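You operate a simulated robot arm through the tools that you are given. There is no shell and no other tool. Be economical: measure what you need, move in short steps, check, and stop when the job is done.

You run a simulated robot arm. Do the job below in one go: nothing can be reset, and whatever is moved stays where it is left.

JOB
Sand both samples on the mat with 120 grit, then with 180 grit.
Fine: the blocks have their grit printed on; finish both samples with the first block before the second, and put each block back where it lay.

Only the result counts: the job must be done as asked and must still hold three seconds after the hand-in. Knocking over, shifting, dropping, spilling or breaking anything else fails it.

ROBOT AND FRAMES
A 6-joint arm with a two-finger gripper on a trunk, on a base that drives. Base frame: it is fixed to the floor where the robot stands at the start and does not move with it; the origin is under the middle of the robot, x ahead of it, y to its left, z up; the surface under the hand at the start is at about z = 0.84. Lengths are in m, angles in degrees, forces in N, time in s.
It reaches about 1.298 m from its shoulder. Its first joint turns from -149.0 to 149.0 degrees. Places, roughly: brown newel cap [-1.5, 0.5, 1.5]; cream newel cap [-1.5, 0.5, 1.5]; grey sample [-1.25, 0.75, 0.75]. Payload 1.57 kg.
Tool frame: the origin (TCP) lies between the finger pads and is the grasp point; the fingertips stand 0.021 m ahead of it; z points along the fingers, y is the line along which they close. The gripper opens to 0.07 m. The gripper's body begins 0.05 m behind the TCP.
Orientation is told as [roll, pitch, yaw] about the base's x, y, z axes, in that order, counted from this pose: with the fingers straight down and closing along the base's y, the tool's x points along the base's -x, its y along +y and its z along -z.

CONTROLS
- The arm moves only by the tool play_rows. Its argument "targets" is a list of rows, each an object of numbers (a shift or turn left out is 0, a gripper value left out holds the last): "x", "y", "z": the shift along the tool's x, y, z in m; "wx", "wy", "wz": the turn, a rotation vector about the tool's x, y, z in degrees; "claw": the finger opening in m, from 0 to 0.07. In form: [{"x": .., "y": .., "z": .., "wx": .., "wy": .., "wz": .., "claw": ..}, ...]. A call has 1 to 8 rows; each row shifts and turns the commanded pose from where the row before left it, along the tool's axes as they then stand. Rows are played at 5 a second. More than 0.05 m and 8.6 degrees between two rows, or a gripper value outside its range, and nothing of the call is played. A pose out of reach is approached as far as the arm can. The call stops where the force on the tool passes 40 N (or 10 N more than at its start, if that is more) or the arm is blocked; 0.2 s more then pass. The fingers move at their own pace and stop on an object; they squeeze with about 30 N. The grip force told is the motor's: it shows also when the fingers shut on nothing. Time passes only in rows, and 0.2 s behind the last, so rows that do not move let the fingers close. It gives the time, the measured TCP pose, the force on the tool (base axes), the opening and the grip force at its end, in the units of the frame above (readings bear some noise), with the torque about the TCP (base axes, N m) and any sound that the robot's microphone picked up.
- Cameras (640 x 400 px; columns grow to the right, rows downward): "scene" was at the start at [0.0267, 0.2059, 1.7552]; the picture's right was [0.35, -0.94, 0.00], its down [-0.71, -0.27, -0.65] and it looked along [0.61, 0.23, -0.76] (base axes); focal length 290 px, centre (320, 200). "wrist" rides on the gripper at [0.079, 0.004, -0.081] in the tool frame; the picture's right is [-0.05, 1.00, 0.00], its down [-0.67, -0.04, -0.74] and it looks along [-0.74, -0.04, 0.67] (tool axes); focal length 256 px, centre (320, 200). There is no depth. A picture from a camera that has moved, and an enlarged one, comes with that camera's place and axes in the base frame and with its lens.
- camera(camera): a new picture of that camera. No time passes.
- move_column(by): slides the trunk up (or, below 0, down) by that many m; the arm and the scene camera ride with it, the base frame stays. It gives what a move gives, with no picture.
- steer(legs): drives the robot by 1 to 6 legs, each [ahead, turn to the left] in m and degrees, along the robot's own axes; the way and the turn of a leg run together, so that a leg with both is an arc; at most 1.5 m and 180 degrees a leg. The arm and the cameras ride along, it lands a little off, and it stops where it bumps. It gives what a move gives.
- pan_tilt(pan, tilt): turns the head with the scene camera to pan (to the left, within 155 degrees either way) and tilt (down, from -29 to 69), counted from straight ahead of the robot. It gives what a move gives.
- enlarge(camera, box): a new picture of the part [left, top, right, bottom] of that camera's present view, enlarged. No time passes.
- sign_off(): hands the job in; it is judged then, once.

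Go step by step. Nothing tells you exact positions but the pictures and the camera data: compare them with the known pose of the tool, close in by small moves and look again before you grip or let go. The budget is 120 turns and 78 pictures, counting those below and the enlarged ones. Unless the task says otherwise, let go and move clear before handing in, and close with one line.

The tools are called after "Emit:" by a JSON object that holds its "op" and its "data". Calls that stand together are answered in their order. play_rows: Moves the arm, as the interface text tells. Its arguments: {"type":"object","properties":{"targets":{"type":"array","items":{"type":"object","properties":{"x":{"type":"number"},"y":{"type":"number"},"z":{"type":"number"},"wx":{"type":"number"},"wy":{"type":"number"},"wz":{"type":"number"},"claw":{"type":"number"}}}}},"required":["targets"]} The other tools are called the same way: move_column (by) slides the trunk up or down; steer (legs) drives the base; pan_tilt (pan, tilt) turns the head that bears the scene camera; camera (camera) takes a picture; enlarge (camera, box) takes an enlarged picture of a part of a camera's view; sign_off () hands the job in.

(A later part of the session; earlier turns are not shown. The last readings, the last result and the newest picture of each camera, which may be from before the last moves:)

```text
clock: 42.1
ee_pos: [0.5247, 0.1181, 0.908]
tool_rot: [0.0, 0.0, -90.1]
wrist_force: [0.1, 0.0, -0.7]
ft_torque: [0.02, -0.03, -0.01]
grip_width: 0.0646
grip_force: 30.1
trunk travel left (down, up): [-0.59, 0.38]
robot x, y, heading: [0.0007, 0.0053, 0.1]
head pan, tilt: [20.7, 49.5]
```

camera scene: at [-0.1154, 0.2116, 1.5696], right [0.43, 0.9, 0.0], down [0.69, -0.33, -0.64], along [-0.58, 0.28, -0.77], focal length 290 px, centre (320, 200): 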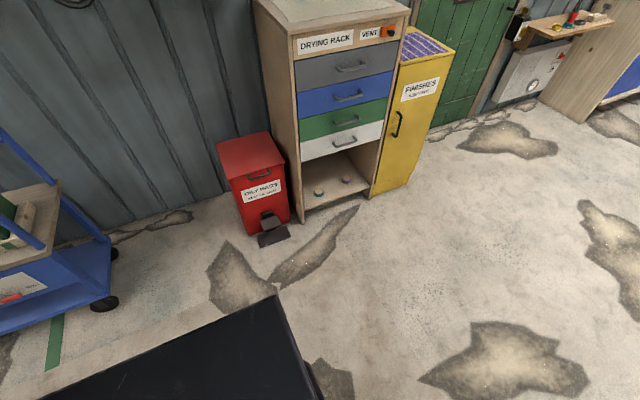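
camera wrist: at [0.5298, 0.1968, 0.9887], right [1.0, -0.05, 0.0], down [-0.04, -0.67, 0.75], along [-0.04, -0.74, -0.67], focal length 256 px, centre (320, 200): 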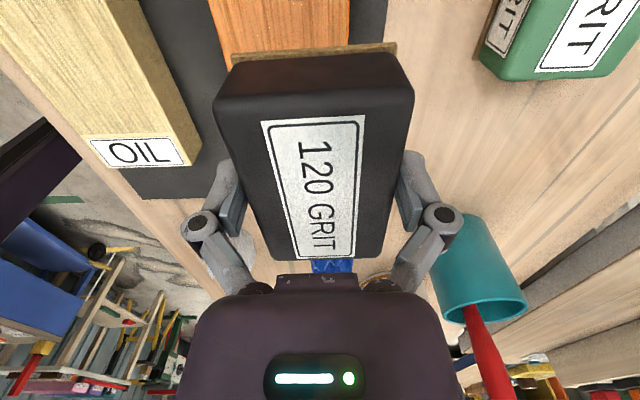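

Emit:
{"op": "steer", "data": {"legs": [[-0.2, 0]]}}

Emit:
{"op": "play_rows", "data": {"targets": [{"y": 0.02}, {"y": 0.03}, {"y": 0.03}, {"y": 0.03}, {"y": 0.03}, {"y": 0.03}]}}

```text
clock: 43.9
ee_pos: [0.3233, 0.1175, 0.9073]
tool_rot: [0.0, 0.0, -90.0]
wrist_force: [-0.1, -0.5, -1.7]
ft_torque: [0.04, -0.01, 0.01]
grip_width: 0.0647
grip_force: 30.7
trunk travel left (down, up): [-0.59, 0.38]
robot x, y, heading: [-0.1985, 0.0072, 0.0]
head pan, tilt: [20.7, 49.5]
```

```text
clock: 45.3
ee_pos: [0.4957, 0.1151, 0.9079]
tool_rot: [0.0, 0.0, -90.1]
wrist_force: [-0.5, -0.7, -1.4]
ft_torque: [-0.02, 0.03, 0.02]
grip_width: 0.0643
grip_force: 30.0
trunk travel left (down, up): [-0.59, 0.38]
robot x, y, heading: [-0.2001, 0.0071, -0.1]
head pan, tilt: [20.7, 49.5]
```

Emit:
{"op": "play_rows", "data": {"targets": [{"y": 0.012, "x": 0.01}, {}]}}

Emit:
{"op": "move_column", "data": {"by": -0.03}}

Emit:
{"op": "camera", "data": {"camera": "wrist"}}

Emit:
{"op": "camera", "data": {"camera": "scene"}}

```text
clock: 45.9
ee_pos: [0.5068, 0.1256, 0.9093]
tool_rot: [0.0, 0.0, -90.1]
wrist_force: [-0.7, -0.3, -1.8]
ft_torque: [0.02, 0.02, -0.02]
grip_width: 0.0645
grip_force: 30.1
trunk travel left (down, up): [-0.59, 0.38]
robot x, y, heading: [-0.2051, 0.0054, 0.1]
head pan, tilt: [20.7, 49.5]
```

```text
clock: 46.6
ee_pos: [0.5058, 0.1273, 0.8782]
tool_rot: [0.0, -0.1, -90.1]
wrist_force: [0.2, 0.0, -1.6]
ft_torque: [0.04, -0.05, 0.01]
grip_width: 0.0644
grip_force: 30.7
trunk travel left (down, up): [-0.56, 0.41]
robot x, y, heading: [-0.1999, 0.0037, 0.1]
head pan, tilt: [20.7, 49.5]
```

```text
40 pictures are left
camera wrist: at [0.5109, 0.2053, 0.9586], right [1.0, -0.05, 0.0], down [-0.04, -0.67, 0.75], along [-0.04, -0.74, -0.67], focal length 256 px, centre (320, 200)
```

wrist: 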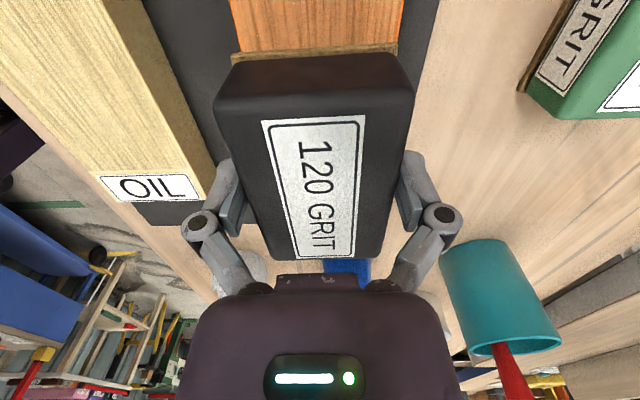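

```text
39 pictures are left
camera scene: at [-0.1749, 0.206, 1.5402], right [0.35, -0.94, 0.0], down [-0.71, -0.27, -0.65], along [0.61, 0.23, -0.76], focal length 290 px, centre (320, 200)
```

scene: 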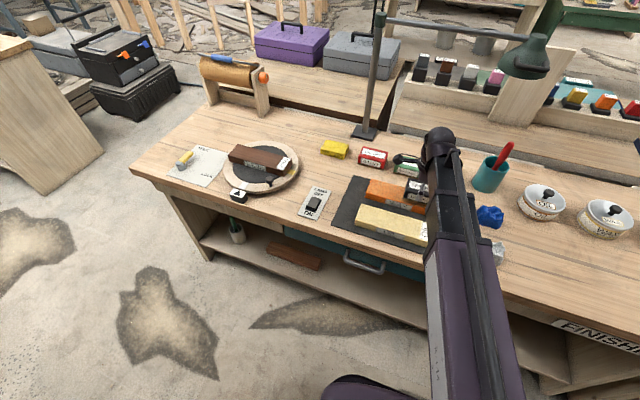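

Emit:
{"op": "play_rows", "data": {"targets": [{"y": 0.002}]}}

Emit:
{"op": "move_column", "data": {"by": -0.008}}

Emit:
{"op": "move_column", "data": {"by": -0.004}}

Emit:
{"op": "move_column", "data": {"by": -0.003}}

Emit:
{"op": "enlarge", "data": {"camera": "scene", "box": [330, 140, 490, 260]}}

```text
clock: 47.0
ee_pos: [0.5065, 0.1261, 0.8789]
tool_rot: [0.0, 0.0, -90.0]
wrist_force: [0.2, -0.4, -1.1]
ft_torque: [0.01, -0.02, 0.01]
grip_width: 0.0642
grip_force: 30.0
trunk travel left (down, up): [-0.56, 0.41]
robot x, y, heading: [-0.2036, 0.0064, 0.2]
head pan, tilt: [20.7, 49.5]
```

```text
clock: 47.6
ee_pos: [0.507, 0.1257, 0.8707]
tool_rot: [0.1, 0.0, -90.0]
wrist_force: [-0.4, -0.9, -0.7]
ft_torque: [0.02, -0.02, -0.02]
grip_width: 0.0644
grip_force: 29.9
trunk travel left (down, up): [-0.552, 0.418]
robot x, y, heading: [-0.2021, 0.0074, 0.4]
head pan, tilt: [20.7, 49.5]
```

```text
clock: 48.1
ee_pos: [0.5067, 0.1257, 0.8665]
tool_rot: [0.1, 0.0, -90.0]
wrist_force: [-0.3, 0.2, -2.2]
ft_torque: [0.0, 0.01, -0.02]
grip_width: 0.0645
grip_force: 30.3
trunk travel left (down, up): [-0.548, 0.422]
robot x, y, heading: [-0.2012, 0.0058, 0.0]
head pan, tilt: [20.7, 49.5]
```

```text
clock: 48.7
ee_pos: [0.5076, 0.1263, 0.8637]
tool_rot: [0.1, 0.0, -89.9]
wrist_force: [3.6, 0.9, 10.7]
ft_torque: [-0.15, -0.02, 0.03]
grip_width: 0.0646
grip_force: 30.4
trunk travel left (down, up): [-0.545, 0.425]
robot x, y, heading: [-0.2043, 0.0081, -0.1]
head pan, tilt: [20.7, 49.5]
```

```text
3.33 times, centred on (410, 200) of scene
camera zoom: at [-0.1757, 0.206, 1.5255], right [0.35, -0.94, 0.0], down [-0.71, -0.27, -0.65], along [0.61, 0.23, -0.76], focal length 965 px, centre (20, 200)
```

zoom: 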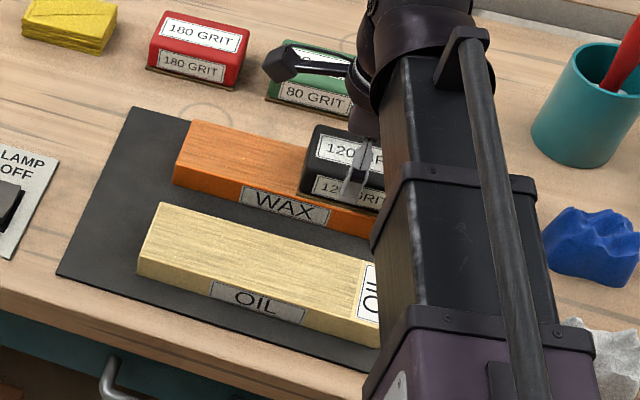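

Contact with ~11 N. Stroke gently along the grain.

Emit:
{"op": "play_rows", "data": {"targets": [{"x": 0.015}, {"x": 0.015}, {"x": 0.02}, {"x": 0.02}, {"x": 0.02}, {"x": 0.02}, {"x": 0.01}]}}

Emit:
{"op": "camera", "data": {"camera": "scene"}}

```text
clock: 50.3
ee_pos: [0.5046, 0.2471, 0.8643]
tool_rot: [0.0, 0.0, -90.0]
wrist_force: [0.9, -4.0, 8.6]
ft_torque: [-0.29, 0.11, -0.02]
grip_width: 0.0643
grip_force: 29.4
trunk travel left (down, up): [-0.545, 0.425]
robot x, y, heading: [-0.2022, 0.0035, -0.1]
head pan, tilt: [20.7, 49.5]
```

```text
37 pictures are left
camera scene: at [-0.1757, 0.2054, 1.5254], right [0.35, -0.94, 0.0], down [-0.71, -0.27, -0.65], along [0.61, 0.23, -0.76], focal length 290 px, centre (320, 200)
```

scene: 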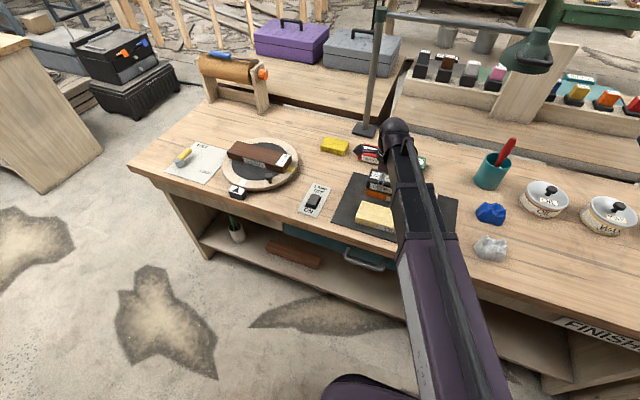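

Emit:
{"op": "play_rows", "data": {"targets": [{"x": -0.02}, {"x": -0.02}, {"x": -0.02}, {"x": -0.02}, {"x": -0.02}, {"x": -0.02}, {"x": -0.012}]}}

Emit:
{"op": "enlarge", "data": {"camera": "scene", "box": [330, 140, 490, 260]}}

```text
clock: 51.9
ee_pos: [0.5068, 0.1162, 0.8641]
tool_rot: [0.0, 0.0, -90.0]
wrist_force: [-0.2, 7.4, 9.4]
ft_torque: [0.28, -0.05, 0.05]
grip_width: 0.0645
grip_force: 30.3
trunk travel left (down, up): [-0.545, 0.425]
robot x, y, heading: [-0.2028, 0.0049, -0.1]
head pan, tilt: [20.7, 49.5]
```

```text
3.33 times, centred on (410, 200) of scene
camera zoom: at [-0.1759, 0.2067, 1.5252], right [0.35, -0.94, 0.0], down [-0.71, -0.27, -0.65], along [0.61, 0.23, -0.76], focal length 965 px, centre (20, 200)
```

zoom: 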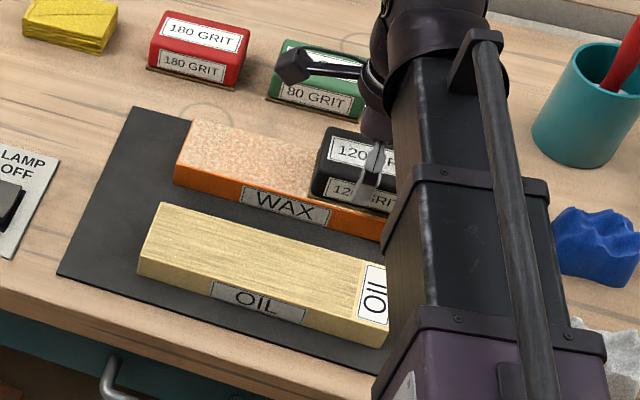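

The surface is visibly sanded and the sample stays. A further round trip, then lift and inspect.

Emit:
{"op": "play_rows", "data": {"targets": [{"x": 0.02, "y": 0.001}, {"x": 0.02}, {"x": 0.02}, {"x": 0.02}, {"x": 0.02}, {"x": 0.02}, {"x": 0.012}]}}

Emit:
{"op": "play_rows", "data": {"targets": [{"x": -0.02, "y": 0.001}, {"x": -0.02}, {"x": -0.02}, {"x": -0.02}, {"x": -0.02}, {"x": -0.02}, {"x": -0.012}]}}

Emit:
{"op": "move_column", "data": {"by": 0.04}}

Emit:
{"op": "play_rows", "data": {"targets": [{"y": -0.02}, {"y": -0.025}, {"y": -0.025}, {"y": -0.025}, {"y": -0.025}, {"y": -0.001, "x": 0.008}]}}

Emit:
{"op": "enlarge", "data": {"camera": "scene", "box": [330, 140, 490, 260]}}

Emit:
{"op": "camera", "data": {"camera": "wrist"}}

```text
clock: 53.5
ee_pos: [0.51, 0.2476, 0.8644]
tool_rot: [0.0, 0.0, -90.0]
wrist_force: [0.1, -4.8, 6.1]
ft_torque: [-0.26, -0.03, -0.02]
grip_width: 0.0646
grip_force: 29.8
out of reach, approached as far as the arm can: row 1, 6
trunk travel left (down, up): [-0.545, 0.425]
robot x, y, heading: [-0.1957, 0.0049, 0.0]
head pan, tilt: [20.7, 49.5]
```

```text
clock: 55.1
ee_pos: [0.5094, 0.1118, 0.8636]
tool_rot: [0.0, 0.0, -90.0]
wrist_force: [-0.6, 6.2, 7.9]
ft_torque: [0.28, -0.02, 0.03]
grip_width: 0.0644
grip_force: 29.9
trunk travel left (down, up): [-0.545, 0.425]
robot x, y, heading: [-0.201, 0.0078, -0.3]
head pan, tilt: [20.7, 49.5]
```

```text
clock: 55.9
ee_pos: [0.5109, 0.1127, 0.9043]
tool_rot: [0.0, 0.0, -90.0]
wrist_force: [-0.2, 1.5, -2.2]
ft_torque: [0.01, 0.0, 0.0]
grip_width: 0.0643
grip_force: 30.1
trunk travel left (down, up): [-0.585, 0.385]
robot x, y, heading: [-0.1985, 0.0039, 0.0]
head pan, tilt: [20.7, 49.5]
```

```text
clock: 57.3
ee_pos: [0.3902, 0.1225, 0.9035]
tool_rot: [0.0, 0.0, -90.0]
wrist_force: [0.2, -0.5, -2.3]
ft_torque: [-0.01, 0.01, 0.02]
grip_width: 0.0641
grip_force: 30.0
trunk travel left (down, up): [-0.585, 0.385]
robot x, y, heading: [-0.2028, 0.0071, -0.1]
head pan, tilt: [20.7, 49.5]
```

```text
3.33 times, centred on (410, 200) of scene
camera zoom: at [-0.1749, 0.206, 1.5652], right [0.35, -0.94, 0.0], down [-0.71, -0.27, -0.65], along [0.61, 0.23, -0.76], focal length 965 px, centre (20, 200)
```

zoom: 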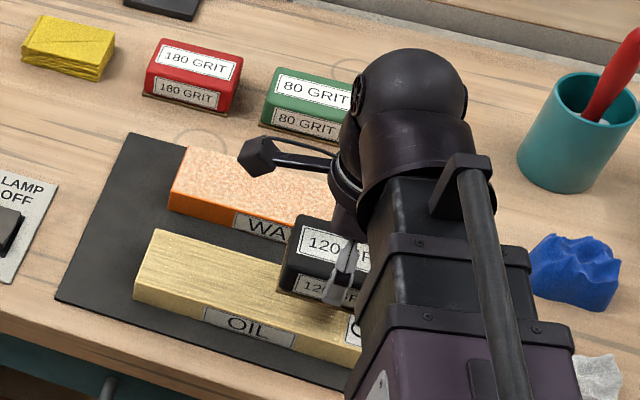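

```text
34 pictures are left
camera wrist: at [0.3946, 0.2012, 0.9836], right [1.0, -0.05, 0.0], down [-0.04, -0.67, 0.75], along [-0.04, -0.74, -0.67], focal length 256 px, centre (320, 200)
```

wrist: 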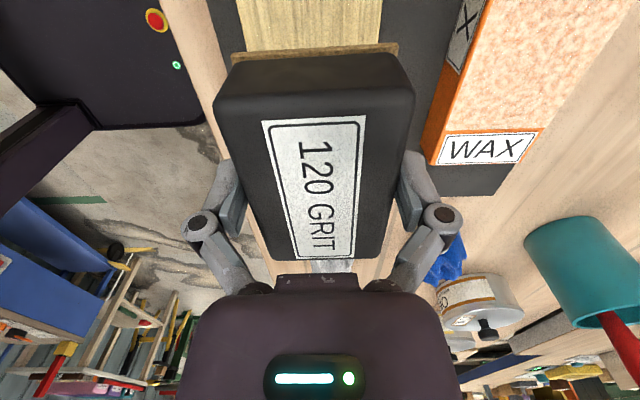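

WAX is fully sanded. Now OIL with 120.

Emit:
{"op": "play_rows", "data": {"targets": [{"y": -0.0015}]}}

Emit:
{"op": "move_column", "data": {"by": -0.036}}

Emit:
{"op": "move_column", "data": {"by": -0.004}}

```text
clock: 57.7
ee_pos: [0.389, 0.1223, 0.9033]
tool_rot: [0.1, 0.0, -90.0]
wrist_force: [0.0, 0.1, -1.8]
ft_torque: [-0.02, -0.02, -0.02]
grip_width: 0.0646
grip_force: 29.8
trunk travel left (down, up): [-0.585, 0.385]
robot x, y, heading: [-0.2007, 0.011, -0.2]
head pan, tilt: [20.7, 49.5]
```

```text
clock: 58.5
ee_pos: [0.3882, 0.1222, 0.8679]
tool_rot: [0.0, -0.1, -90.0]
wrist_force: [0.2, 0.0, -1.4]
ft_torque: [0.01, -0.05, 0.04]
grip_width: 0.0644
grip_force: 30.0
trunk travel left (down, up): [-0.549, 0.421]
robot x, y, heading: [-0.2049, 0.0055, 0.1]
head pan, tilt: [20.7, 49.5]
```

```text
clock: 59.0
ee_pos: [0.3876, 0.1222, 0.8634]
tool_rot: [0.0, 0.0, -90.0]
wrist_force: [2.2, 0.0, 7.7]
ft_torque: [-0.1, -0.06, 0.03]
grip_width: 0.0644
grip_force: 29.9
trunk travel left (down, up): [-0.545, 0.425]
robot x, y, heading: [-0.2035, 0.0063, 0.1]
head pan, tilt: [20.7, 49.5]
```

Emit:
{"op": "play_rows", "data": {"targets": [{"x": 0.018}, {"x": 0.018}, {"x": 0.018}, {"x": 0.018}, {"x": 0.018}, {"x": 0.018}, {"x": 0.018}]}}

Emit:
{"op": "play_rows", "data": {"targets": [{"x": -0.019}, {"x": -0.019}, {"x": -0.019}, {"x": -0.019}, {"x": -0.019}, {"x": -0.019}, {"x": -0.019}]}}

Emit:
{"op": "play_rows", "data": {"targets": [{"x": 0.019, "y": 0.001}, {"x": 0.019}, {"x": 0.019}, {"x": 0.019}, {"x": 0.019}, {"x": 0.019}, {"x": 0.019}]}}

Emit:
{"op": "play_rows", "data": {"targets": [{"x": -0.019, "y": -0.001}, {"x": -0.019}, {"x": -0.019}, {"x": -0.019}, {"x": -0.019}, {"x": -0.019}, {"x": -0.019}]}}

Emit:
{"op": "move_column", "data": {"by": 0.05}}

Emit:
{"op": "play_rows", "data": {"targets": [{"y": 0.03}, {"y": 0.03, "x": -0.01}, {"y": 0.03, "x": -0.02}, {"y": 0.03, "x": -0.02}, {"y": 0.03, "x": -0.01}, {"y": 0.03}, {"y": 0.03}, {"y": 0.03}]}}

Emit:
{"op": "enlarge", "data": {"camera": "scene", "box": [330, 140, 490, 260]}}

```text
clock: 60.6
ee_pos: [0.3908, 0.245, 0.864]
tool_rot: [-0.1, 0.1, -90.1]
wrist_force: [-1.2, -3.4, 6.1]
ft_torque: [-0.25, 0.0, 0.01]
grip_width: 0.0647
grip_force: 30.3
trunk travel left (down, up): [-0.545, 0.425]
robot x, y, heading: [-0.2001, 0.01, -0.1]
head pan, tilt: [20.7, 49.5]
```

```text
clock: 62.2
ee_pos: [0.3879, 0.114, 0.8639]
tool_rot: [-0.1, -0.1, -89.9]
wrist_force: [-0.3, 4.6, 8.3]
ft_torque: [0.39, -0.05, -0.05]
grip_width: 0.0644
grip_force: 29.7
trunk travel left (down, up): [-0.545, 0.425]
robot x, y, heading: [-0.1975, 0.0053, 0.2]
head pan, tilt: [20.7, 49.5]
```

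```text
clock: 63.8
ee_pos: [0.3873, 0.2471, 0.8632]
tool_rot: [0.0, 0.0, -90.0]
wrist_force: [-0.1, -1.2, 5.0]
ft_torque: [-0.28, -0.02, -0.05]
grip_width: 0.0646
grip_force: 30.2
trunk travel left (down, up): [-0.545, 0.425]
robot x, y, heading: [-0.2026, 0.0089, 0.0]
head pan, tilt: [20.7, 49.5]
```

```text
clock: 65.4
ee_pos: [0.3884, 0.1155, 0.8634]
tool_rot: [0.0, -0.1, -90.0]
wrist_force: [-1.0, 3.0, 5.5]
ft_torque: [0.27, -0.03, 0.03]
grip_width: 0.0645
grip_force: 30.3
trunk travel left (down, up): [-0.545, 0.425]
robot x, y, heading: [-0.1976, 0.0111, 0.0]
head pan, tilt: [20.7, 49.5]
```

```text
clock: 66.3
ee_pos: [0.3894, 0.1151, 0.9138]
tool_rot: [0.0, 0.0, -90.1]
wrist_force: [-0.5, -0.1, -1.4]
ft_torque: [0.02, -0.04, 0.01]
grip_width: 0.0646
grip_force: 30.4
trunk travel left (down, up): [-0.595, 0.375]
robot x, y, heading: [-0.2023, 0.0063, -0.2]
head pan, tilt: [20.7, 49.5]
```

```text
clock: 68.2
ee_pos: [0.628, 0.0569, 0.9137]
tool_rot: [-0.1, -0.1, -90.0]
wrist_force: [0.0, -0.7, -2.0]
ft_torque: [0.03, 0.01, -0.01]
grip_width: 0.0643
grip_force: 29.3
trunk travel left (down, up): [-0.595, 0.375]
robot x, y, heading: [-0.1985, 0.0087, -0.1]
head pan, tilt: [20.7, 49.5]
```

```text
3.33 times, centred on (410, 200) of scene
camera zoom: at [-0.1744, 0.206, 1.5752], right [0.35, -0.94, 0.0], down [-0.71, -0.27, -0.65], along [0.61, 0.23, -0.76], focal length 965 px, centre (20, 200)
```

zoom: 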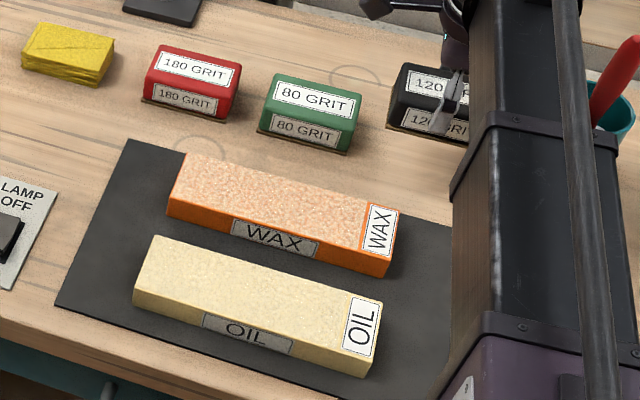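

Both sanded with 120. Now put 120 back at (0.6615, 0.0457).

Emit:
{"op": "play_rows", "data": {"targets": [{"y": 0.017, "x": -0.006}, {"y": 0.0165, "x": -0.005}, {}]}}

Emit:
{"op": "move_column", "data": {"by": -0.077}}

Emit:
{"op": "camera", "data": {"camera": "wrist"}}

Emit:
{"op": "enlarge", "data": {"camera": "scene", "box": [330, 140, 490, 260]}}

```text
clock: 69.0
ee_pos: [0.661, 0.0458, 0.914]
tool_rot: [0.0, 0.0, -90.0]
wrist_force: [0.2, -0.5, -1.8]
ft_torque: [0.03, 0.02, 0.0]
grip_width: 0.0643
grip_force: 30.3
trunk travel left (down, up): [-0.595, 0.375]
robot x, y, heading: [-0.203, 0.0065, 0.1]
head pan, tilt: [20.7, 49.5]
```

```text
clock: 70.1
ee_pos: [0.6624, 0.046, 0.8366]
tool_rot: [-0.1, 0.0, -89.9]
wrist_force: [-0.4, -0.8, -1.3]
ft_torque: [0.05, -0.01, -0.04]
grip_width: 0.0644
grip_force: 30.0
trunk travel left (down, up): [-0.518, 0.452]
robot x, y, heading: [-0.2031, 0.0084, 0.1]
head pan, tilt: [20.7, 49.5]
```

```text
32 pictures are left
camera wrist: at [0.6659, 0.125, 0.9166], right [1.0, -0.05, 0.0], down [-0.04, -0.67, 0.75], along [-0.04, -0.74, -0.67], focal length 256 px, centre (320, 200)
```

wrist: 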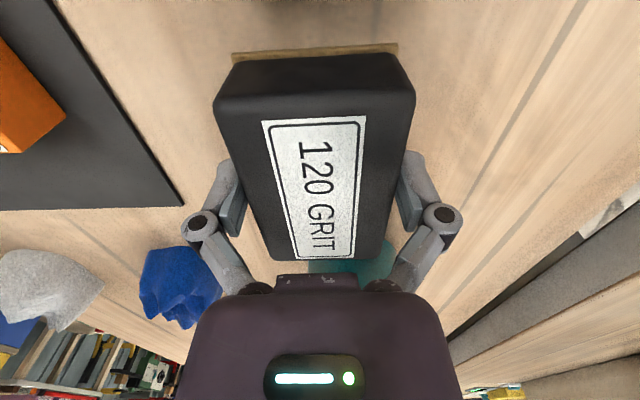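

```text
3.33 times, centred on (410, 200) of scene
camera zoom: at [-0.1748, 0.206, 1.4983], right [0.35, -0.94, 0.0], down [-0.71, -0.27, -0.65], along [0.61, 0.23, -0.76], focal length 965 px, centre (20, 200)
```

zoom: 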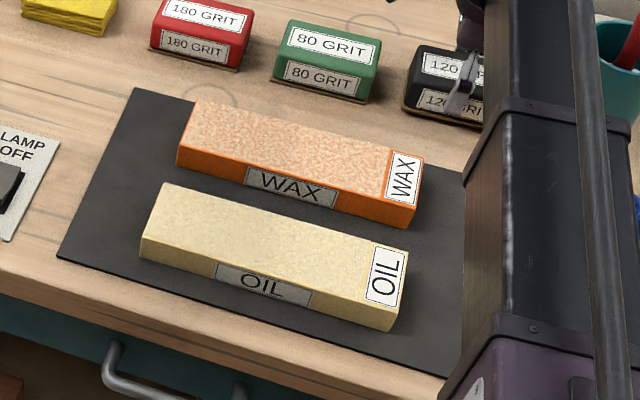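

Emit:
{"op": "move_column", "data": {"by": -0.004}}

Emit:
{"op": "move_column", "data": {"by": -0.002}}

```text
clock: 70.6
ee_pos: [0.6611, 0.0455, 0.8326]
tool_rot: [0.0, 0.0, -90.1]
wrist_force: [0.2, 0.4, -1.4]
ft_torque: [0.0, 0.01, 0.0]
grip_width: 0.0642
grip_force: 29.7
trunk travel left (down, up): [-0.514, 0.456]
robot x, y, heading: [-0.2031, 0.0074, 0.1]
head pan, tilt: [20.7, 49.5]
```

```text
clock: 71.1
ee_pos: [0.6632, 0.0464, 0.83]
tool_rot: [0.1, 0.1, -90.0]
wrist_force: [-0.3, 0.2, -2.4]
ft_torque: [0.0, -0.01, -0.01]
grip_width: 0.0642
grip_force: 30.7
trunk travel left (down, up): [-0.512, 0.458]
robot x, y, heading: [-0.2042, 0.005, 0.2]
head pan, tilt: [20.7, 49.5]
```

Emit:
{"op": "move_column", "data": {"by": -0.0015}}

Emit:
{"op": "move_column", "data": {"by": -0.0015}}

```text
clock: 71.7
ee_pos: [0.661, 0.0459, 0.8293]
tool_rot: [0.1, 0.0, -90.0]
wrist_force: [2.5, 0.2, 10.7]
ft_torque: [-0.16, 0.15, 0.06]
grip_width: 0.0643
grip_force: 30.5
trunk travel left (down, up): [-0.51, 0.46]
robot x, y, heading: [-0.2047, 0.0052, -0.1]
head pan, tilt: [20.7, 49.5]
```

```text
clock: 72.2
ee_pos: [0.6613, 0.0466, 0.8293]
tool_rot: [0.2, -0.1, -90.1]
wrist_force: [11.1, 0.1, 26.1]
ft_torque: [0.04, -0.38, 0.0]
grip_width: 0.0648
grip_force: 30.2
trunk travel left (down, up): [-0.509, 0.461]
robot x, y, heading: [-0.2011, 0.0101, -0.0]
head pan, tilt: [20.7, 49.5]
```

Emit:
{"op": "move_column", "data": {"by": 0.002}}

Emit:
{"op": "play_rows", "data": {"targets": [{"claw": 0.066}, {"claw": 0.07}, {"claw": 0.07}]}}

Emit:
{"op": "camera", "data": {"camera": "wrist"}}

```text
clock: 72.7
ee_pos: [0.6616, 0.0458, 0.8303]
tool_rot: [-0.1, 0.0, -90.0]
wrist_force: [4.4, -0.3, 4.4]
ft_torque: [0.05, -0.39, -0.01]
grip_width: 0.0649
grip_force: 30.7
trunk travel left (down, up): [-0.511, 0.459]
robot x, y, heading: [-0.1995, 0.0096, 0.1]
head pan, tilt: [20.7, 49.5]
```

```text
clock: 73.5
ee_pos: [0.6607, 0.046, 0.8294]
tool_rot: [0.0, 0.0, -90.0]
wrist_force: [-0.4, -0.1, 1.1]
ft_torque: [0.02, 0.0, -0.05]
grip_width: 0.0702
grip_force: 0.2
trunk travel left (down, up): [-0.511, 0.459]
robot x, y, heading: [-0.1953, 0.0057, 0.2]
head pan, tilt: [20.7, 49.5]
```

```text
30 pictures are left
camera wrist: at [0.6658, 0.125, 0.9096], right [1.0, -0.05, 0.0], down [-0.04, -0.67, 0.75], along [-0.04, -0.74, -0.67], focal length 256 px, centre (320, 200)
```

wrist: 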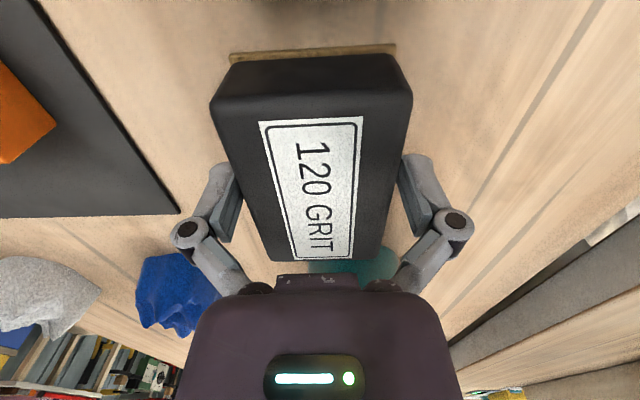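

Released. Lift and go towards 180, stopping short for a look.

Emit:
{"op": "move_column", "data": {"by": 0.03}}

Emit:
{"op": "move_column", "data": {"by": 0.07}}

Emit:
{"op": "camera", "data": {"camera": "wrist"}}

Emit:
{"op": "play_rows", "data": {"targets": [{"x": 0.035}, {"x": 0.035}, {"x": 0.035}, {"x": 0.035}, {"x": 0.035}, {"x": 0.035}, {"x": 0.035}, {"x": 0.015}]}}

Emit:
{"op": "camera", "data": {"camera": "wrist"}}

Emit:
{"op": "camera", "data": {"camera": "scene"}}

```text
clock: 74.2
ee_pos: [0.6613, 0.0466, 0.8597]
tool_rot: [0.1, 0.0, -90.0]
wrist_force: [0.1, 0.1, 0.2]
ft_torque: [-0.01, 0.01, -0.01]
grip_width: 0.0699
grip_force: 0.0
trunk travel left (down, up): [-0.541, 0.429]
robot x, y, heading: [-0.1981, 0.0051, 0.0]
head pan, tilt: [20.7, 49.5]
```

```text
clock: 75.3
ee_pos: [0.6603, 0.0466, 0.9293]
tool_rot: [-0.1, 0.0, -90.0]
wrist_force: [-0.4, 0.0, 0.2]
ft_torque: [0.01, 0.02, 0.0]
grip_width: 0.0701
grip_force: 0.0
trunk travel left (down, up): [-0.611, 0.359]
robot x, y, heading: [-0.1985, 0.0075, -0.1]
head pan, tilt: [20.7, 49.5]
```

```text
29 pictures are left
camera wrist: at [0.666, 0.1251, 1.0096], right [1.0, -0.05, 0.0], down [-0.04, -0.67, 0.75], along [-0.04, -0.74, -0.67], focal length 256 px, centre (320, 200)
```

wrist: 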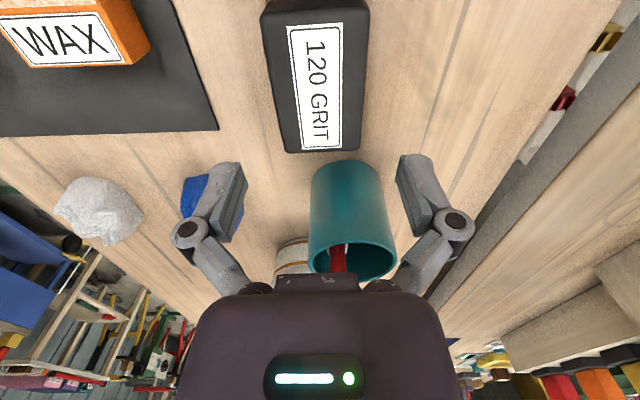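

```text
clock: 77.1
ee_pos: [0.6608, 0.3044, 0.9294]
tool_rot: [0.0, 0.0, -90.1]
wrist_force: [-1.0, 0.6, -1.0]
ft_torque: [0.01, 0.02, 0.01]
grip_width: 0.0701
grip_force: 0.1
out of reach, approached as far as the arm can: row 5
trunk travel left (down, up): [-0.611, 0.359]
robot x, y, heading: [-0.2039, 0.008, 0.0]
head pan, tilt: [20.7, 49.5]
```

```text
28 pictures are left
camera wrist: at [0.6648, 0.3848, 1.0096], right [1.0, -0.05, 0.0], down [-0.04, -0.67, 0.75], along [-0.04, -0.74, -0.67], focal length 256 px, centre (320, 200)
```

wrist: 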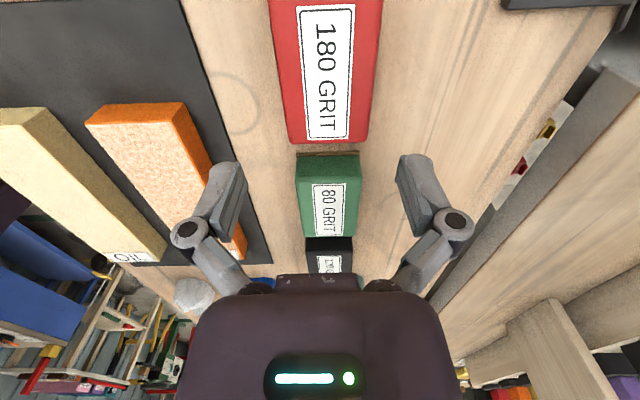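

```text
27 pictures are left
camera scene: at [-0.1749, 0.2063, 1.5912], right [0.35, -0.94, 0.0], down [-0.71, -0.27, -0.65], along [0.61, 0.23, -0.76], focal length 290 px, centre (320, 200)
```

scene: 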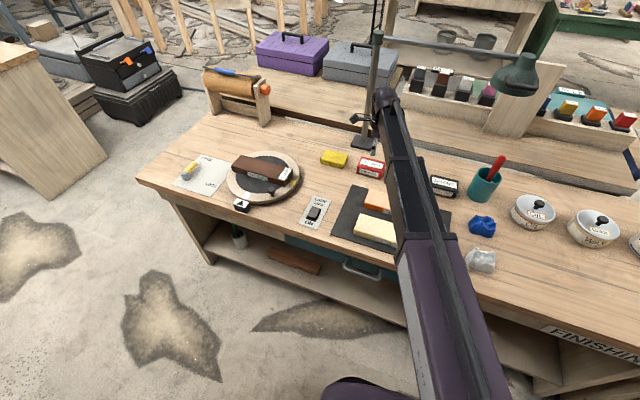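

180 sits at ≈(0.6655, 0.315). Shift there and lower for a check.

Emit:
{"op": "play_rows", "data": {"targets": [{"x": 0.0105, "y": 0.005}]}}

Emit:
{"op": "move_column", "data": {"by": -0.06}}

Emit:
{"op": "camera", "data": {"camera": "wrist"}}

Emit:
{"op": "enlarge", "data": {"camera": "scene", "box": [310, 60, 470, 180]}}

```text
clock: 77.5
ee_pos: [0.6668, 0.3173, 0.9299]
tool_rot: [0.0, 0.0, -90.0]
wrist_force: [-0.4, 0.3, 1.1]
ft_torque: [0.0, 0.0, 0.01]
grip_width: 0.07
grip_force: 0.2
trunk travel left (down, up): [-0.611, 0.359]
robot x, y, heading: [-0.2021, 0.0059, 0.1]
head pan, tilt: [20.7, 49.5]
```

```text
clock: 78.5
ee_pos: [0.6673, 0.3155, 0.87]
tool_rot: [-0.1, 0.0, -90.0]
wrist_force: [-0.3, 0.0, 0.0]
ft_torque: [0.05, 0.05, 0.0]
grip_width: 0.0697
grip_force: 0.1
trunk travel left (down, up): [-0.551, 0.419]
robot x, y, heading: [-0.2009, 0.0076, 0.2]
head pan, tilt: [20.7, 49.5]
```

```text
26 pictures are left
camera wrist: at [0.671, 0.3951, 0.9497], right [1.0, -0.05, 0.0], down [-0.04, -0.67, 0.75], along [-0.04, -0.74, -0.67], focal length 256 px, centre (320, 200)
```

wrist: 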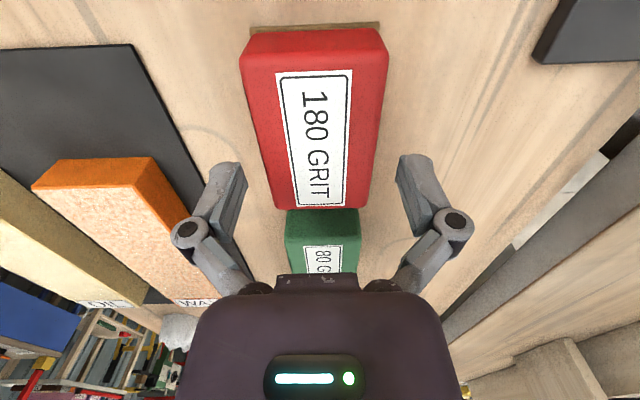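

```text
3.33 times, centred on (390, 120) of scene
camera zoom: at [-0.175, 0.206, 1.5313], right [0.35, -0.94, 0.0], down [-0.71, -0.27, -0.65], along [0.61, 0.23, -0.76], focal length 965 px, centre (87, 467)
```

zoom: 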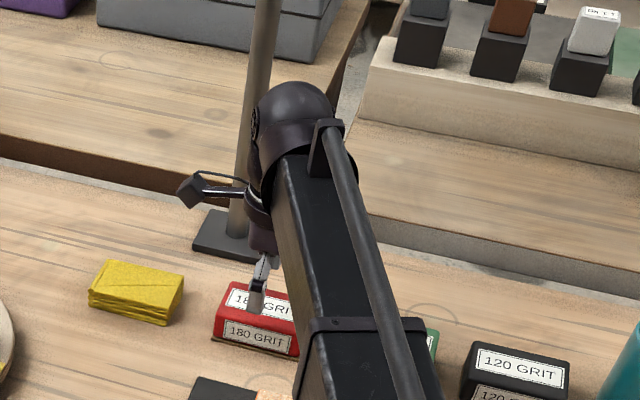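

Emit:
{"op": "move_column", "data": {"by": -0.03}}

Emit:
{"op": "move_column", "data": {"by": -0.0095}}

Emit:
{"op": "play_rows", "data": {"targets": [{"claw": 0.066}, {"claw": 0.062}, {"claw": 0.055}, {"claw": 0.03}, {"claw": 0.03}, {}]}}

Emit:
{"op": "move_column", "data": {"by": 0.004}}

Emit:
{"op": "move_column", "data": {"by": 0.015}}

Emit:
{"op": "camera", "data": {"camera": "wrist"}}

```text
clock: 79.3
ee_pos: [0.6657, 0.3154, 0.8393]
tool_rot: [0.0, -0.1, -90.0]
wrist_force: [0.3, -0.8, -0.7]
ft_torque: [0.0, 0.0, -0.01]
grip_width: 0.07
grip_force: 0.0
trunk travel left (down, up): [-0.521, 0.449]
robot x, y, heading: [-0.2025, 0.0022, -0.2]
head pan, tilt: [20.7, 49.5]
```

```text
clock: 79.8
ee_pos: [0.6665, 0.3157, 0.8294]
tool_rot: [0.0, 0.0, -90.0]
wrist_force: [0.0, 0.9, -0.1]
ft_torque: [-0.04, 0.0, -0.02]
grip_width: 0.0696
grip_force: 0.1
trunk travel left (down, up): [-0.511, 0.459]
robot x, y, heading: [-0.2027, 0.0039, 0.1]
head pan, tilt: [20.7, 49.5]
```

```text
clock: 81.2
ee_pos: [0.666, 0.3155, 0.831]
tool_rot: [0.1, 0.0, -90.0]
wrist_force: [-3.1, 1.2, 6.7]
ft_torque: [-0.04, 0.27, -0.07]
grip_width: 0.0645
grip_force: 29.9
trunk travel left (down, up): [-0.511, 0.459]
robot x, y, heading: [-0.2027, 0.0072, 0.1]
head pan, tilt: [20.7, 49.5]
```

```text
clock: 81.8
ee_pos: [0.6667, 0.3173, 0.8334]
tool_rot: [0.1, 0.1, -90.0]
wrist_force: [0.2, -0.9, -0.4]
ft_torque: [-0.01, 0.05, -0.04]
grip_width: 0.0643
grip_force: 29.4
trunk travel left (down, up): [-0.515, 0.455]
robot x, y, heading: [-0.2021, 0.0042, 0.2]
head pan, tilt: [20.7, 49.5]
```

```text
clock: 82.4
ee_pos: [0.6674, 0.3166, 0.8496]
tool_rot: [0.1, 0.0, -90.0]
wrist_force: [0.2, -0.4, -2.2]
ft_torque: [0.02, 0.03, 0.03]
grip_width: 0.0648
grip_force: 30.3
trunk travel left (down, up): [-0.53, 0.44]
robot x, y, heading: [-0.199, 0.0076, -0.0]
head pan, tilt: [20.7, 49.5]
```

```text
24 pictures are left
camera wrist: at [0.6713, 0.3953, 0.9289], right [1.0, -0.05, 0.0], down [-0.04, -0.67, 0.75], along [-0.04, -0.74, -0.67], focal length 256 px, centre (320, 200)
```

wrist: 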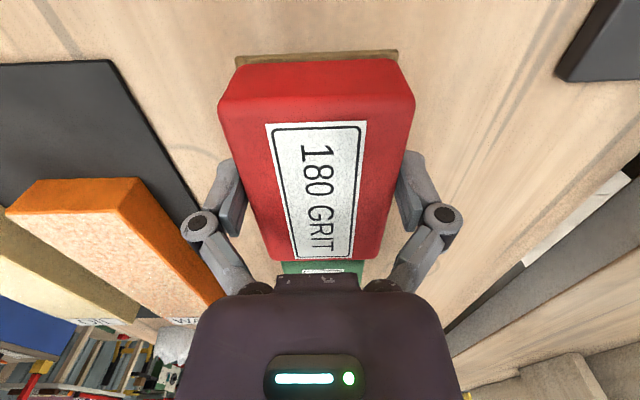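

180 is held. Lift and go over WAX at (0.508, 0.24).

Emit:
{"op": "move_column", "data": {"by": 0.06}}

Emit:
{"op": "play_rows", "data": {"targets": [{"y": -0.025, "x": -0.011}, {"y": -0.025, "x": -0.011}, {"y": -0.025, "x": -0.011}, {"y": -0.025, "x": -0.011}, {"y": -0.025, "x": -0.011}, {"y": -0.025, "x": -0.011}, {"y": -0.009, "x": -0.01}]}}

Emit:
{"op": "camera", "data": {"camera": "wrist"}}

```text
clock: 83.4
ee_pos: [0.666, 0.316, 0.9093]
tool_rot: [0.0, 0.0, -90.0]
wrist_force: [-0.5, -0.3, -2.3]
ft_torque: [0.01, -0.01, 0.04]
grip_width: 0.0645
grip_force: 29.8
trunk travel left (down, up): [-0.59, 0.38]
robot x, y, heading: [-0.2024, 0.0051, 0.1]
head pan, tilt: [20.7, 49.5]
```

```text
clock: 85.0
ee_pos: [0.5057, 0.239, 0.9097]
tool_rot: [0.0, 0.0, -90.0]
wrist_force: [-0.6, 0.1, -1.4]
ft_torque: [0.0, 0.01, -0.01]
grip_width: 0.0645
grip_force: 29.4
trunk travel left (down, up): [-0.59, 0.38]
robot x, y, heading: [-0.1992, 0.0036, -0.1]
head pan, tilt: [20.7, 49.5]
```

```text
23 pictures are left
camera wrist: at [0.5103, 0.318, 0.9891], right [1.0, -0.05, 0.0], down [-0.04, -0.67, 0.75], along [-0.04, -0.74, -0.67], focal length 256 px, centre (320, 200)
```

wrist: 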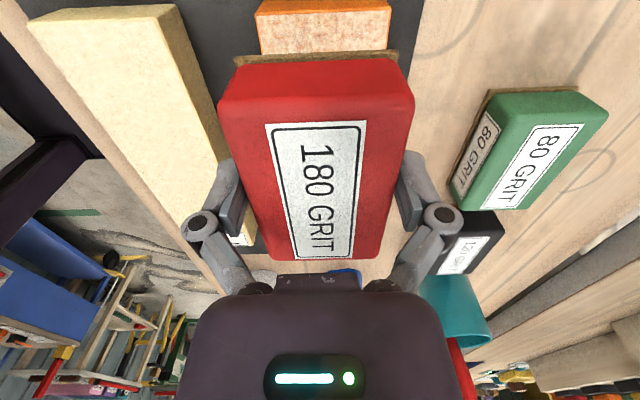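

Emit:
{"op": "play_rows", "data": {"targets": [{"y": 0.002}]}}

Emit:
{"op": "move_column", "data": {"by": -0.041}}

Emit:
{"op": "move_column", "data": {"by": -0.004}}

```text
clock: 85.4
ee_pos: [0.5074, 0.2395, 0.9088]
tool_rot: [0.0, 0.1, -90.0]
wrist_force: [0.0, 0.3, -1.4]
ft_torque: [0.01, 0.0, -0.04]
grip_width: 0.0645
grip_force: 29.8
trunk travel left (down, up): [-0.59, 0.38]
robot x, y, heading: [-0.2011, 0.007, -0.2]
head pan, tilt: [20.7, 49.5]
```

```text
clock: 86.2
ee_pos: [0.5078, 0.2395, 0.8673]
tool_rot: [-0.1, 0.0, -90.0]
wrist_force: [-0.9, -0.1, -0.6]
ft_torque: [0.02, -0.02, 0.01]
grip_width: 0.0648
grip_force: 29.8
trunk travel left (down, up): [-0.549, 0.421]
robot x, y, heading: [-0.2013, 0.0071, 0.1]
head pan, tilt: [20.7, 49.5]
```

```text
clock: 86.8
ee_pos: [0.5078, 0.2388, 0.8642]
tool_rot: [0.0, 0.0, -90.0]
wrist_force: [4.8, 0.6, 11.4]
ft_torque: [-0.09, 0.08, -0.02]
grip_width: 0.0645
grip_force: 29.8
trunk travel left (down, up): [-0.545, 0.425]
robot x, y, heading: [-0.2012, 0.0099, 0.1]
head pan, tilt: [20.7, 49.5]
```

Emit:
{"op": "play_rows", "data": {"targets": [{"x": -0.018}, {"x": -0.018}, {"x": -0.018}, {"x": -0.018}, {"x": -0.018}, {"x": -0.018}, {"x": -0.018}]}}

Emit:
{"op": "play_rows", "data": {"targets": [{"x": 0.019}, {"x": 0.019}, {"x": 0.019}, {"x": 0.019}, {"x": 0.019}, {"x": 0.019}, {"x": 0.019}]}}

Emit:
{"op": "play_rows", "data": {"targets": [{"x": -0.019, "y": 0.001}, {"x": -0.019}, {"x": -0.019}, {"x": -0.019}, {"x": -0.019}, {"x": -0.019}, {"x": -0.019}]}}

Emit:
{"op": "play_rows", "data": {"targets": [{"x": 0.019}, {"x": 0.019}, {"x": 0.019}, {"x": 0.019}, {"x": 0.019}, {"x": 0.019}, {"x": 0.019}]}}

Emit:
{"op": "move_column", "data": {"by": 0.04}}

Emit:
{"op": "play_rows", "data": {"targets": [{"y": -0.025, "x": -0.001}, {"y": -0.025}, {"y": -0.025}, {"y": -0.025}, {"y": -0.02}]}}

Emit:
{"op": "camera", "data": {"camera": "wrist"}}

Emit:
{"op": "enlarge", "data": {"camera": "scene", "box": [330, 140, 490, 260]}}

```text
clock: 88.4
ee_pos: [0.5089, 0.1145, 0.8637]
tool_rot: [0.0, -0.2, -89.9]
wrist_force: [-0.7, 8.1, 12.1]
ft_torque: [0.37, 0.01, -0.09]
grip_width: 0.0647
grip_force: 29.7
trunk travel left (down, up): [-0.545, 0.425]
robot x, y, heading: [-0.2008, 0.0043, -0.0]
head pan, tilt: [20.7, 49.5]
```

```text
clock: 90.0
ee_pos: [0.5079, 0.2477, 0.8658]
tool_rot: [0.0, -0.1, -89.9]
wrist_force: [0.3, -5.1, 8.2]
ft_torque: [-0.35, -0.06, -0.01]
grip_width: 0.0642
grip_force: 30.3
trunk travel left (down, up): [-0.545, 0.425]
robot x, y, heading: [-0.2041, 0.0058, 0.1]
head pan, tilt: [20.7, 49.5]
```

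```text
clock: 91.6
ee_pos: [0.508, 0.1114, 0.8637]
tool_rot: [0.0, -0.1, -89.9]
wrist_force: [0.2, 5.9, 9.3]
ft_torque: [0.38, -0.06, -0.08]
grip_width: 0.0645
grip_force: 29.3
trunk travel left (down, up): [-0.545, 0.425]
robot x, y, heading: [-0.2042, 0.0058, -0.1]
head pan, tilt: [20.7, 49.5]
```

```text
clock: 93.2
ee_pos: [0.5091, 0.2456, 0.8644]
tool_rot: [-0.1, 0.0, -90.0]
wrist_force: [-1.7, -2.4, 6.1]
ft_torque: [-0.3, -0.03, -0.06]
grip_width: 0.0643
grip_force: 30.1
trunk travel left (down, up): [-0.545, 0.425]
robot x, y, heading: [-0.202, 0.0018, 0.1]
head pan, tilt: [20.7, 49.5]
```

```text
clock: 94.0
ee_pos: [0.5111, 0.2461, 0.9043]
tool_rot: [0.0, 0.0, -90.1]
wrist_force: [-0.9, 0.1, -0.5]
ft_torque: [0.04, 0.02, -0.01]
grip_width: 0.0644
grip_force: 29.8
trunk travel left (down, up): [-0.585, 0.385]
robot x, y, heading: [-0.2022, 0.0066, -0.1]
head pan, tilt: [20.7, 49.5]
```

```text
clock: 95.2
ee_pos: [0.3897, 0.2435, 0.9042]
tool_rot: [0.0, 0.0, -90.0]
wrist_force: [0.3, -1.1, -1.4]
ft_torque: [0.03, 0.01, 0.01]
grip_width: 0.0648
grip_force: 30.7
trunk travel left (down, up): [-0.585, 0.385]
robot x, y, heading: [-0.1983, 0.0056, -0.2]
head pan, tilt: [20.7, 49.5]
```

```text
22 pictures are left
camera wrist: at [0.3945, 0.3226, 0.9842], right [1.0, -0.05, 0.0], down [-0.04, -0.67, 0.75], along [-0.04, -0.74, -0.67], focal length 256 px, centre (320, 200)
```

wrist: 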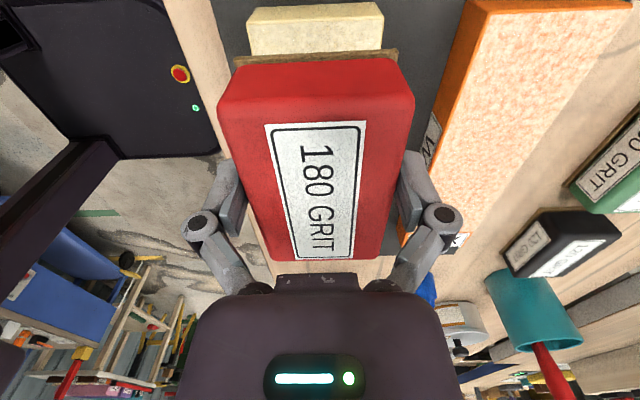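

```text
3.33 times, centred on (410, 200) of scene
camera zoom: at [-0.1751, 0.2061, 1.5657], right [0.35, -0.94, 0.0], down [-0.71, -0.27, -0.65], along [0.61, 0.23, -0.76], focal length 965 px, centre (20, 200)
```

zoom: 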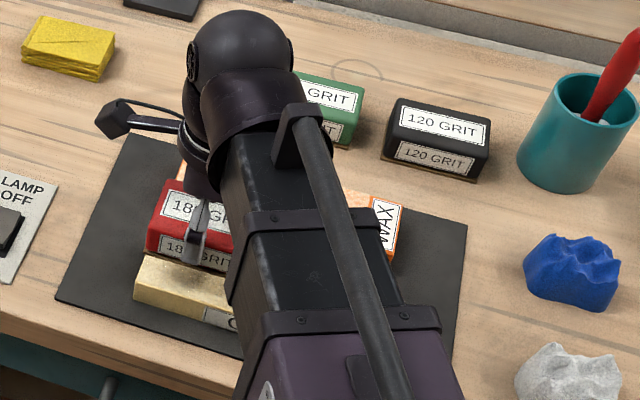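

Emit:
{"op": "play_rows", "data": {"targets": [{"y": -0.001, "x": -0.002}]}}

Emit:
{"op": "move_column", "data": {"by": -0.036}}

Emit:
{"op": "move_column", "data": {"by": -0.004}}

Emit:
{"op": "play_rows", "data": {"targets": [{"x": -0.018}, {"x": -0.018}, {"x": -0.018}, {"x": -0.018}, {"x": -0.018}, {"x": -0.018}, {"x": -0.018}]}}

Emit:
{"op": "play_rows", "data": {"targets": [{"x": 0.019}, {"x": 0.019}, {"x": 0.019}, {"x": 0.019}, {"x": 0.019}, {"x": 0.019}, {"x": 0.019}]}}

Emit:
{"op": "play_rows", "data": {"targets": [{"x": -0.019, "y": 0.001}, {"x": -0.019}, {"x": -0.019}, {"x": -0.019}, {"x": -0.019}, {"x": -0.019}, {"x": -0.019}]}}

Emit:
{"op": "play_rows", "data": {"targets": [{"x": 0.019}, {"x": 0.019}, {"x": 0.019}, {"x": 0.019}, {"x": 0.019}, {"x": 0.019}, {"x": 0.019}]}}

Emit:
{"op": "move_column", "data": {"by": 0.05}}

```text
clock: 95.6
ee_pos: [0.3893, 0.242, 0.903]
tool_rot: [0.1, 0.0, -90.0]
wrist_force: [-0.4, -0.2, -0.3]
ft_torque: [0.01, -0.01, 0.0]
grip_width: 0.0646
grip_force: 29.9
trunk travel left (down, up): [-0.585, 0.385]
robot x, y, heading: [-0.1978, 0.0083, 0.1]
head pan, tilt: [20.7, 49.5]
```

```text
clock: 96.4
ee_pos: [0.3887, 0.242, 0.868]
tool_rot: [0.0, 0.0, -90.0]
wrist_force: [0.3, -0.3, -1.4]
ft_torque: [0.03, 0.0, 0.02]
grip_width: 0.0647
grip_force: 30.1
trunk travel left (down, up): [-0.549, 0.421]
robot x, y, heading: [-0.2017, 0.0107, -0.1]
head pan, tilt: [20.7, 49.5]
```

```text
clock: 96.9
ee_pos: [0.3892, 0.2425, 0.8641]
tool_rot: [0.0, 0.1, -90.0]
wrist_force: [2.3, 0.5, 8.1]
ft_torque: [0.02, 0.0, -0.01]
grip_width: 0.0645
grip_force: 29.5
trunk travel left (down, up): [-0.545, 0.425]
robot x, y, heading: [-0.1988, 0.0043, 0.2]
head pan, tilt: [20.7, 49.5]
```

```text
clock: 98.5
ee_pos: [0.389, 0.1173, 0.8643]
tool_rot: [0.0, 0.0, -89.9]
wrist_force: [0.2, 5.9, 10.7]
ft_torque: [0.4, 0.0, 0.0]
grip_width: 0.0644
grip_force: 29.9
trunk travel left (down, up): [-0.545, 0.425]
robot x, y, heading: [-0.2012, 0.0074, -0.2]
head pan, tilt: [20.7, 49.5]
```

```text
clock: 100.1
ee_pos: [0.388, 0.2484, 0.8644]
tool_rot: [0.1, -0.1, -90.0]
wrist_force: [0.0, -3.5, 6.5]
ft_torque: [-0.35, -0.04, 0.01]
grip_width: 0.0648
grip_force: 30.0
trunk travel left (down, up): [-0.545, 0.425]
robot x, y, heading: [-0.2049, 0.007, 0.0]
head pan, tilt: [20.7, 49.5]
```

```text
clock: 101.7
ee_pos: [0.3891, 0.1141, 0.8642]
tool_rot: [0.0, -0.1, -90.0]
wrist_force: [1.3, 3.8, 8.0]
ft_torque: [0.37, -0.02, 0.0]
grip_width: 0.0642
grip_force: 29.7
trunk travel left (down, up): [-0.545, 0.425]
robot x, y, heading: [-0.2005, 0.0081, -0.2]
head pan, tilt: [20.7, 49.5]
```

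```text
clock: 103.3
ee_pos: [0.3873, 0.249, 0.8643]
tool_rot: [0.0, 0.0, -89.9]
wrist_force: [-0.2, -1.8, 5.0]
ft_torque: [-0.3, -0.05, -0.01]
grip_width: 0.0648
grip_force: 29.9
trunk travel left (down, up): [-0.545, 0.425]
robot x, y, heading: [-0.2033, 0.0059, 0.2]
head pan, tilt: [20.7, 49.5]
```

```text
clock: 104.2
ee_pos: [0.3886, 0.2491, 0.9139]
tool_rot: [0.1, 0.0, -90.0]
wrist_force: [0.2, 0.4, -0.9]
ft_torque: [0.01, 0.01, -0.01]
grip_width: 0.0645
grip_force: 29.7
trunk travel left (down, up): [-0.595, 0.375]
robot x, y, heading: [-0.2021, 0.0052, -0.2]
head pan, tilt: [20.7, 49.5]
```

Now carry 180 back toward (0.6665, 0.3160).

Emit:
{"op": "play_rows", "data": {"targets": [{"y": 0.033, "x": 0.008}, {"y": 0.035, "x": 0.008}, {"y": 0.035, "x": 0.008}, {"y": 0.035, "x": 0.008}, {"y": 0.035, "x": 0.009}, {"y": 0.035, "x": 0.009}, {"y": 0.035, "x": 0.009}, {"y": 0.034, "x": 0.008}]}}

Emit:
{"op": "enlarge", "data": {"camera": "scene", "box": [310, 130, 470, 250]}}

```text
clock: 106.0
ee_pos: [0.667, 0.3138, 0.9135]
tool_rot: [0.0, 0.0, -90.0]
wrist_force: [0.1, -0.4, -1.6]
ft_torque: [-0.03, 0.0, 0.0]
grip_width: 0.0643
grip_force: 29.7
trunk travel left (down, up): [-0.595, 0.375]
robot x, y, heading: [-0.2007, 0.0068, 0.1]
head pan, tilt: [20.7, 49.5]
```

```text
3.33 times, centred on (390, 190) of scene
camera zoom: at [-0.1743, 0.2063, 1.5757], right [0.35, -0.94, 0.0], down [-0.71, -0.27, -0.65], along [0.61, 0.23, -0.76], focal length 965 px, centre (87, 233)
```

zoom: 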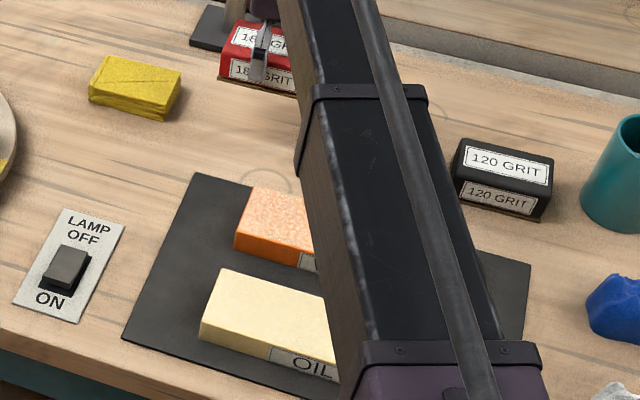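

Emit:
{"op": "play_rows", "data": {"targets": [{"x": 0.002}]}}

Emit:
{"op": "move_column", "data": {"by": -0.078}}

Emit:
{"op": "move_column", "data": {"by": -0.005}}

Emit:
{"op": "move_column", "data": {"by": -0.0015}}

```text
clock: 106.5
ee_pos: [0.6652, 0.3168, 0.9142]
tool_rot: [0.0, 0.0, -90.0]
wrist_force: [0.6, 0.0, -2.3]
ft_torque: [0.01, 0.01, -0.01]
grip_width: 0.0645
grip_force: 30.1
trunk travel left (down, up): [-0.595, 0.375]
robot x, y, heading: [-0.2013, 0.0071, -0.2]
head pan, tilt: [20.7, 49.5]
```

```text
clock: 107.6
ee_pos: [0.6647, 0.3173, 0.8351]
tool_rot: [-0.1, 0.1, -90.0]
wrist_force: [1.1, -0.7, -1.3]
ft_torque: [0.0, 0.0, 0.01]
grip_width: 0.0643
grip_force: 29.6
trunk travel left (down, up): [-0.517, 0.453]
robot x, y, heading: [-0.203, 0.005, -0.0]
head pan, tilt: [20.7, 49.5]
```

```text
clock: 108.1
ee_pos: [0.6657, 0.3174, 0.8314]
tool_rot: [0.0, -0.1, -89.9]
wrist_force: [-0.2, -0.9, -2.1]
ft_torque: [0.01, 0.01, 0.02]
grip_width: 0.0643
grip_force: 29.9
trunk travel left (down, up): [-0.512, 0.458]
robot x, y, heading: [-0.1978, 0.0035, 0.0]
head pan, tilt: [20.7, 49.5]
```

```text
clock: 108.7
ee_pos: [0.6653, 0.3169, 0.8302]
tool_rot: [0.1, 0.0, -89.9]
wrist_force: [4.5, 1.3, 10.7]
ft_torque: [-0.1, 0.14, -0.01]
grip_width: 0.0649
grip_force: 29.8
trunk travel left (down, up): [-0.511, 0.459]
robot x, y, heading: [-0.2036, 0.0059, 0.1]
head pan, tilt: [20.7, 49.5]
```

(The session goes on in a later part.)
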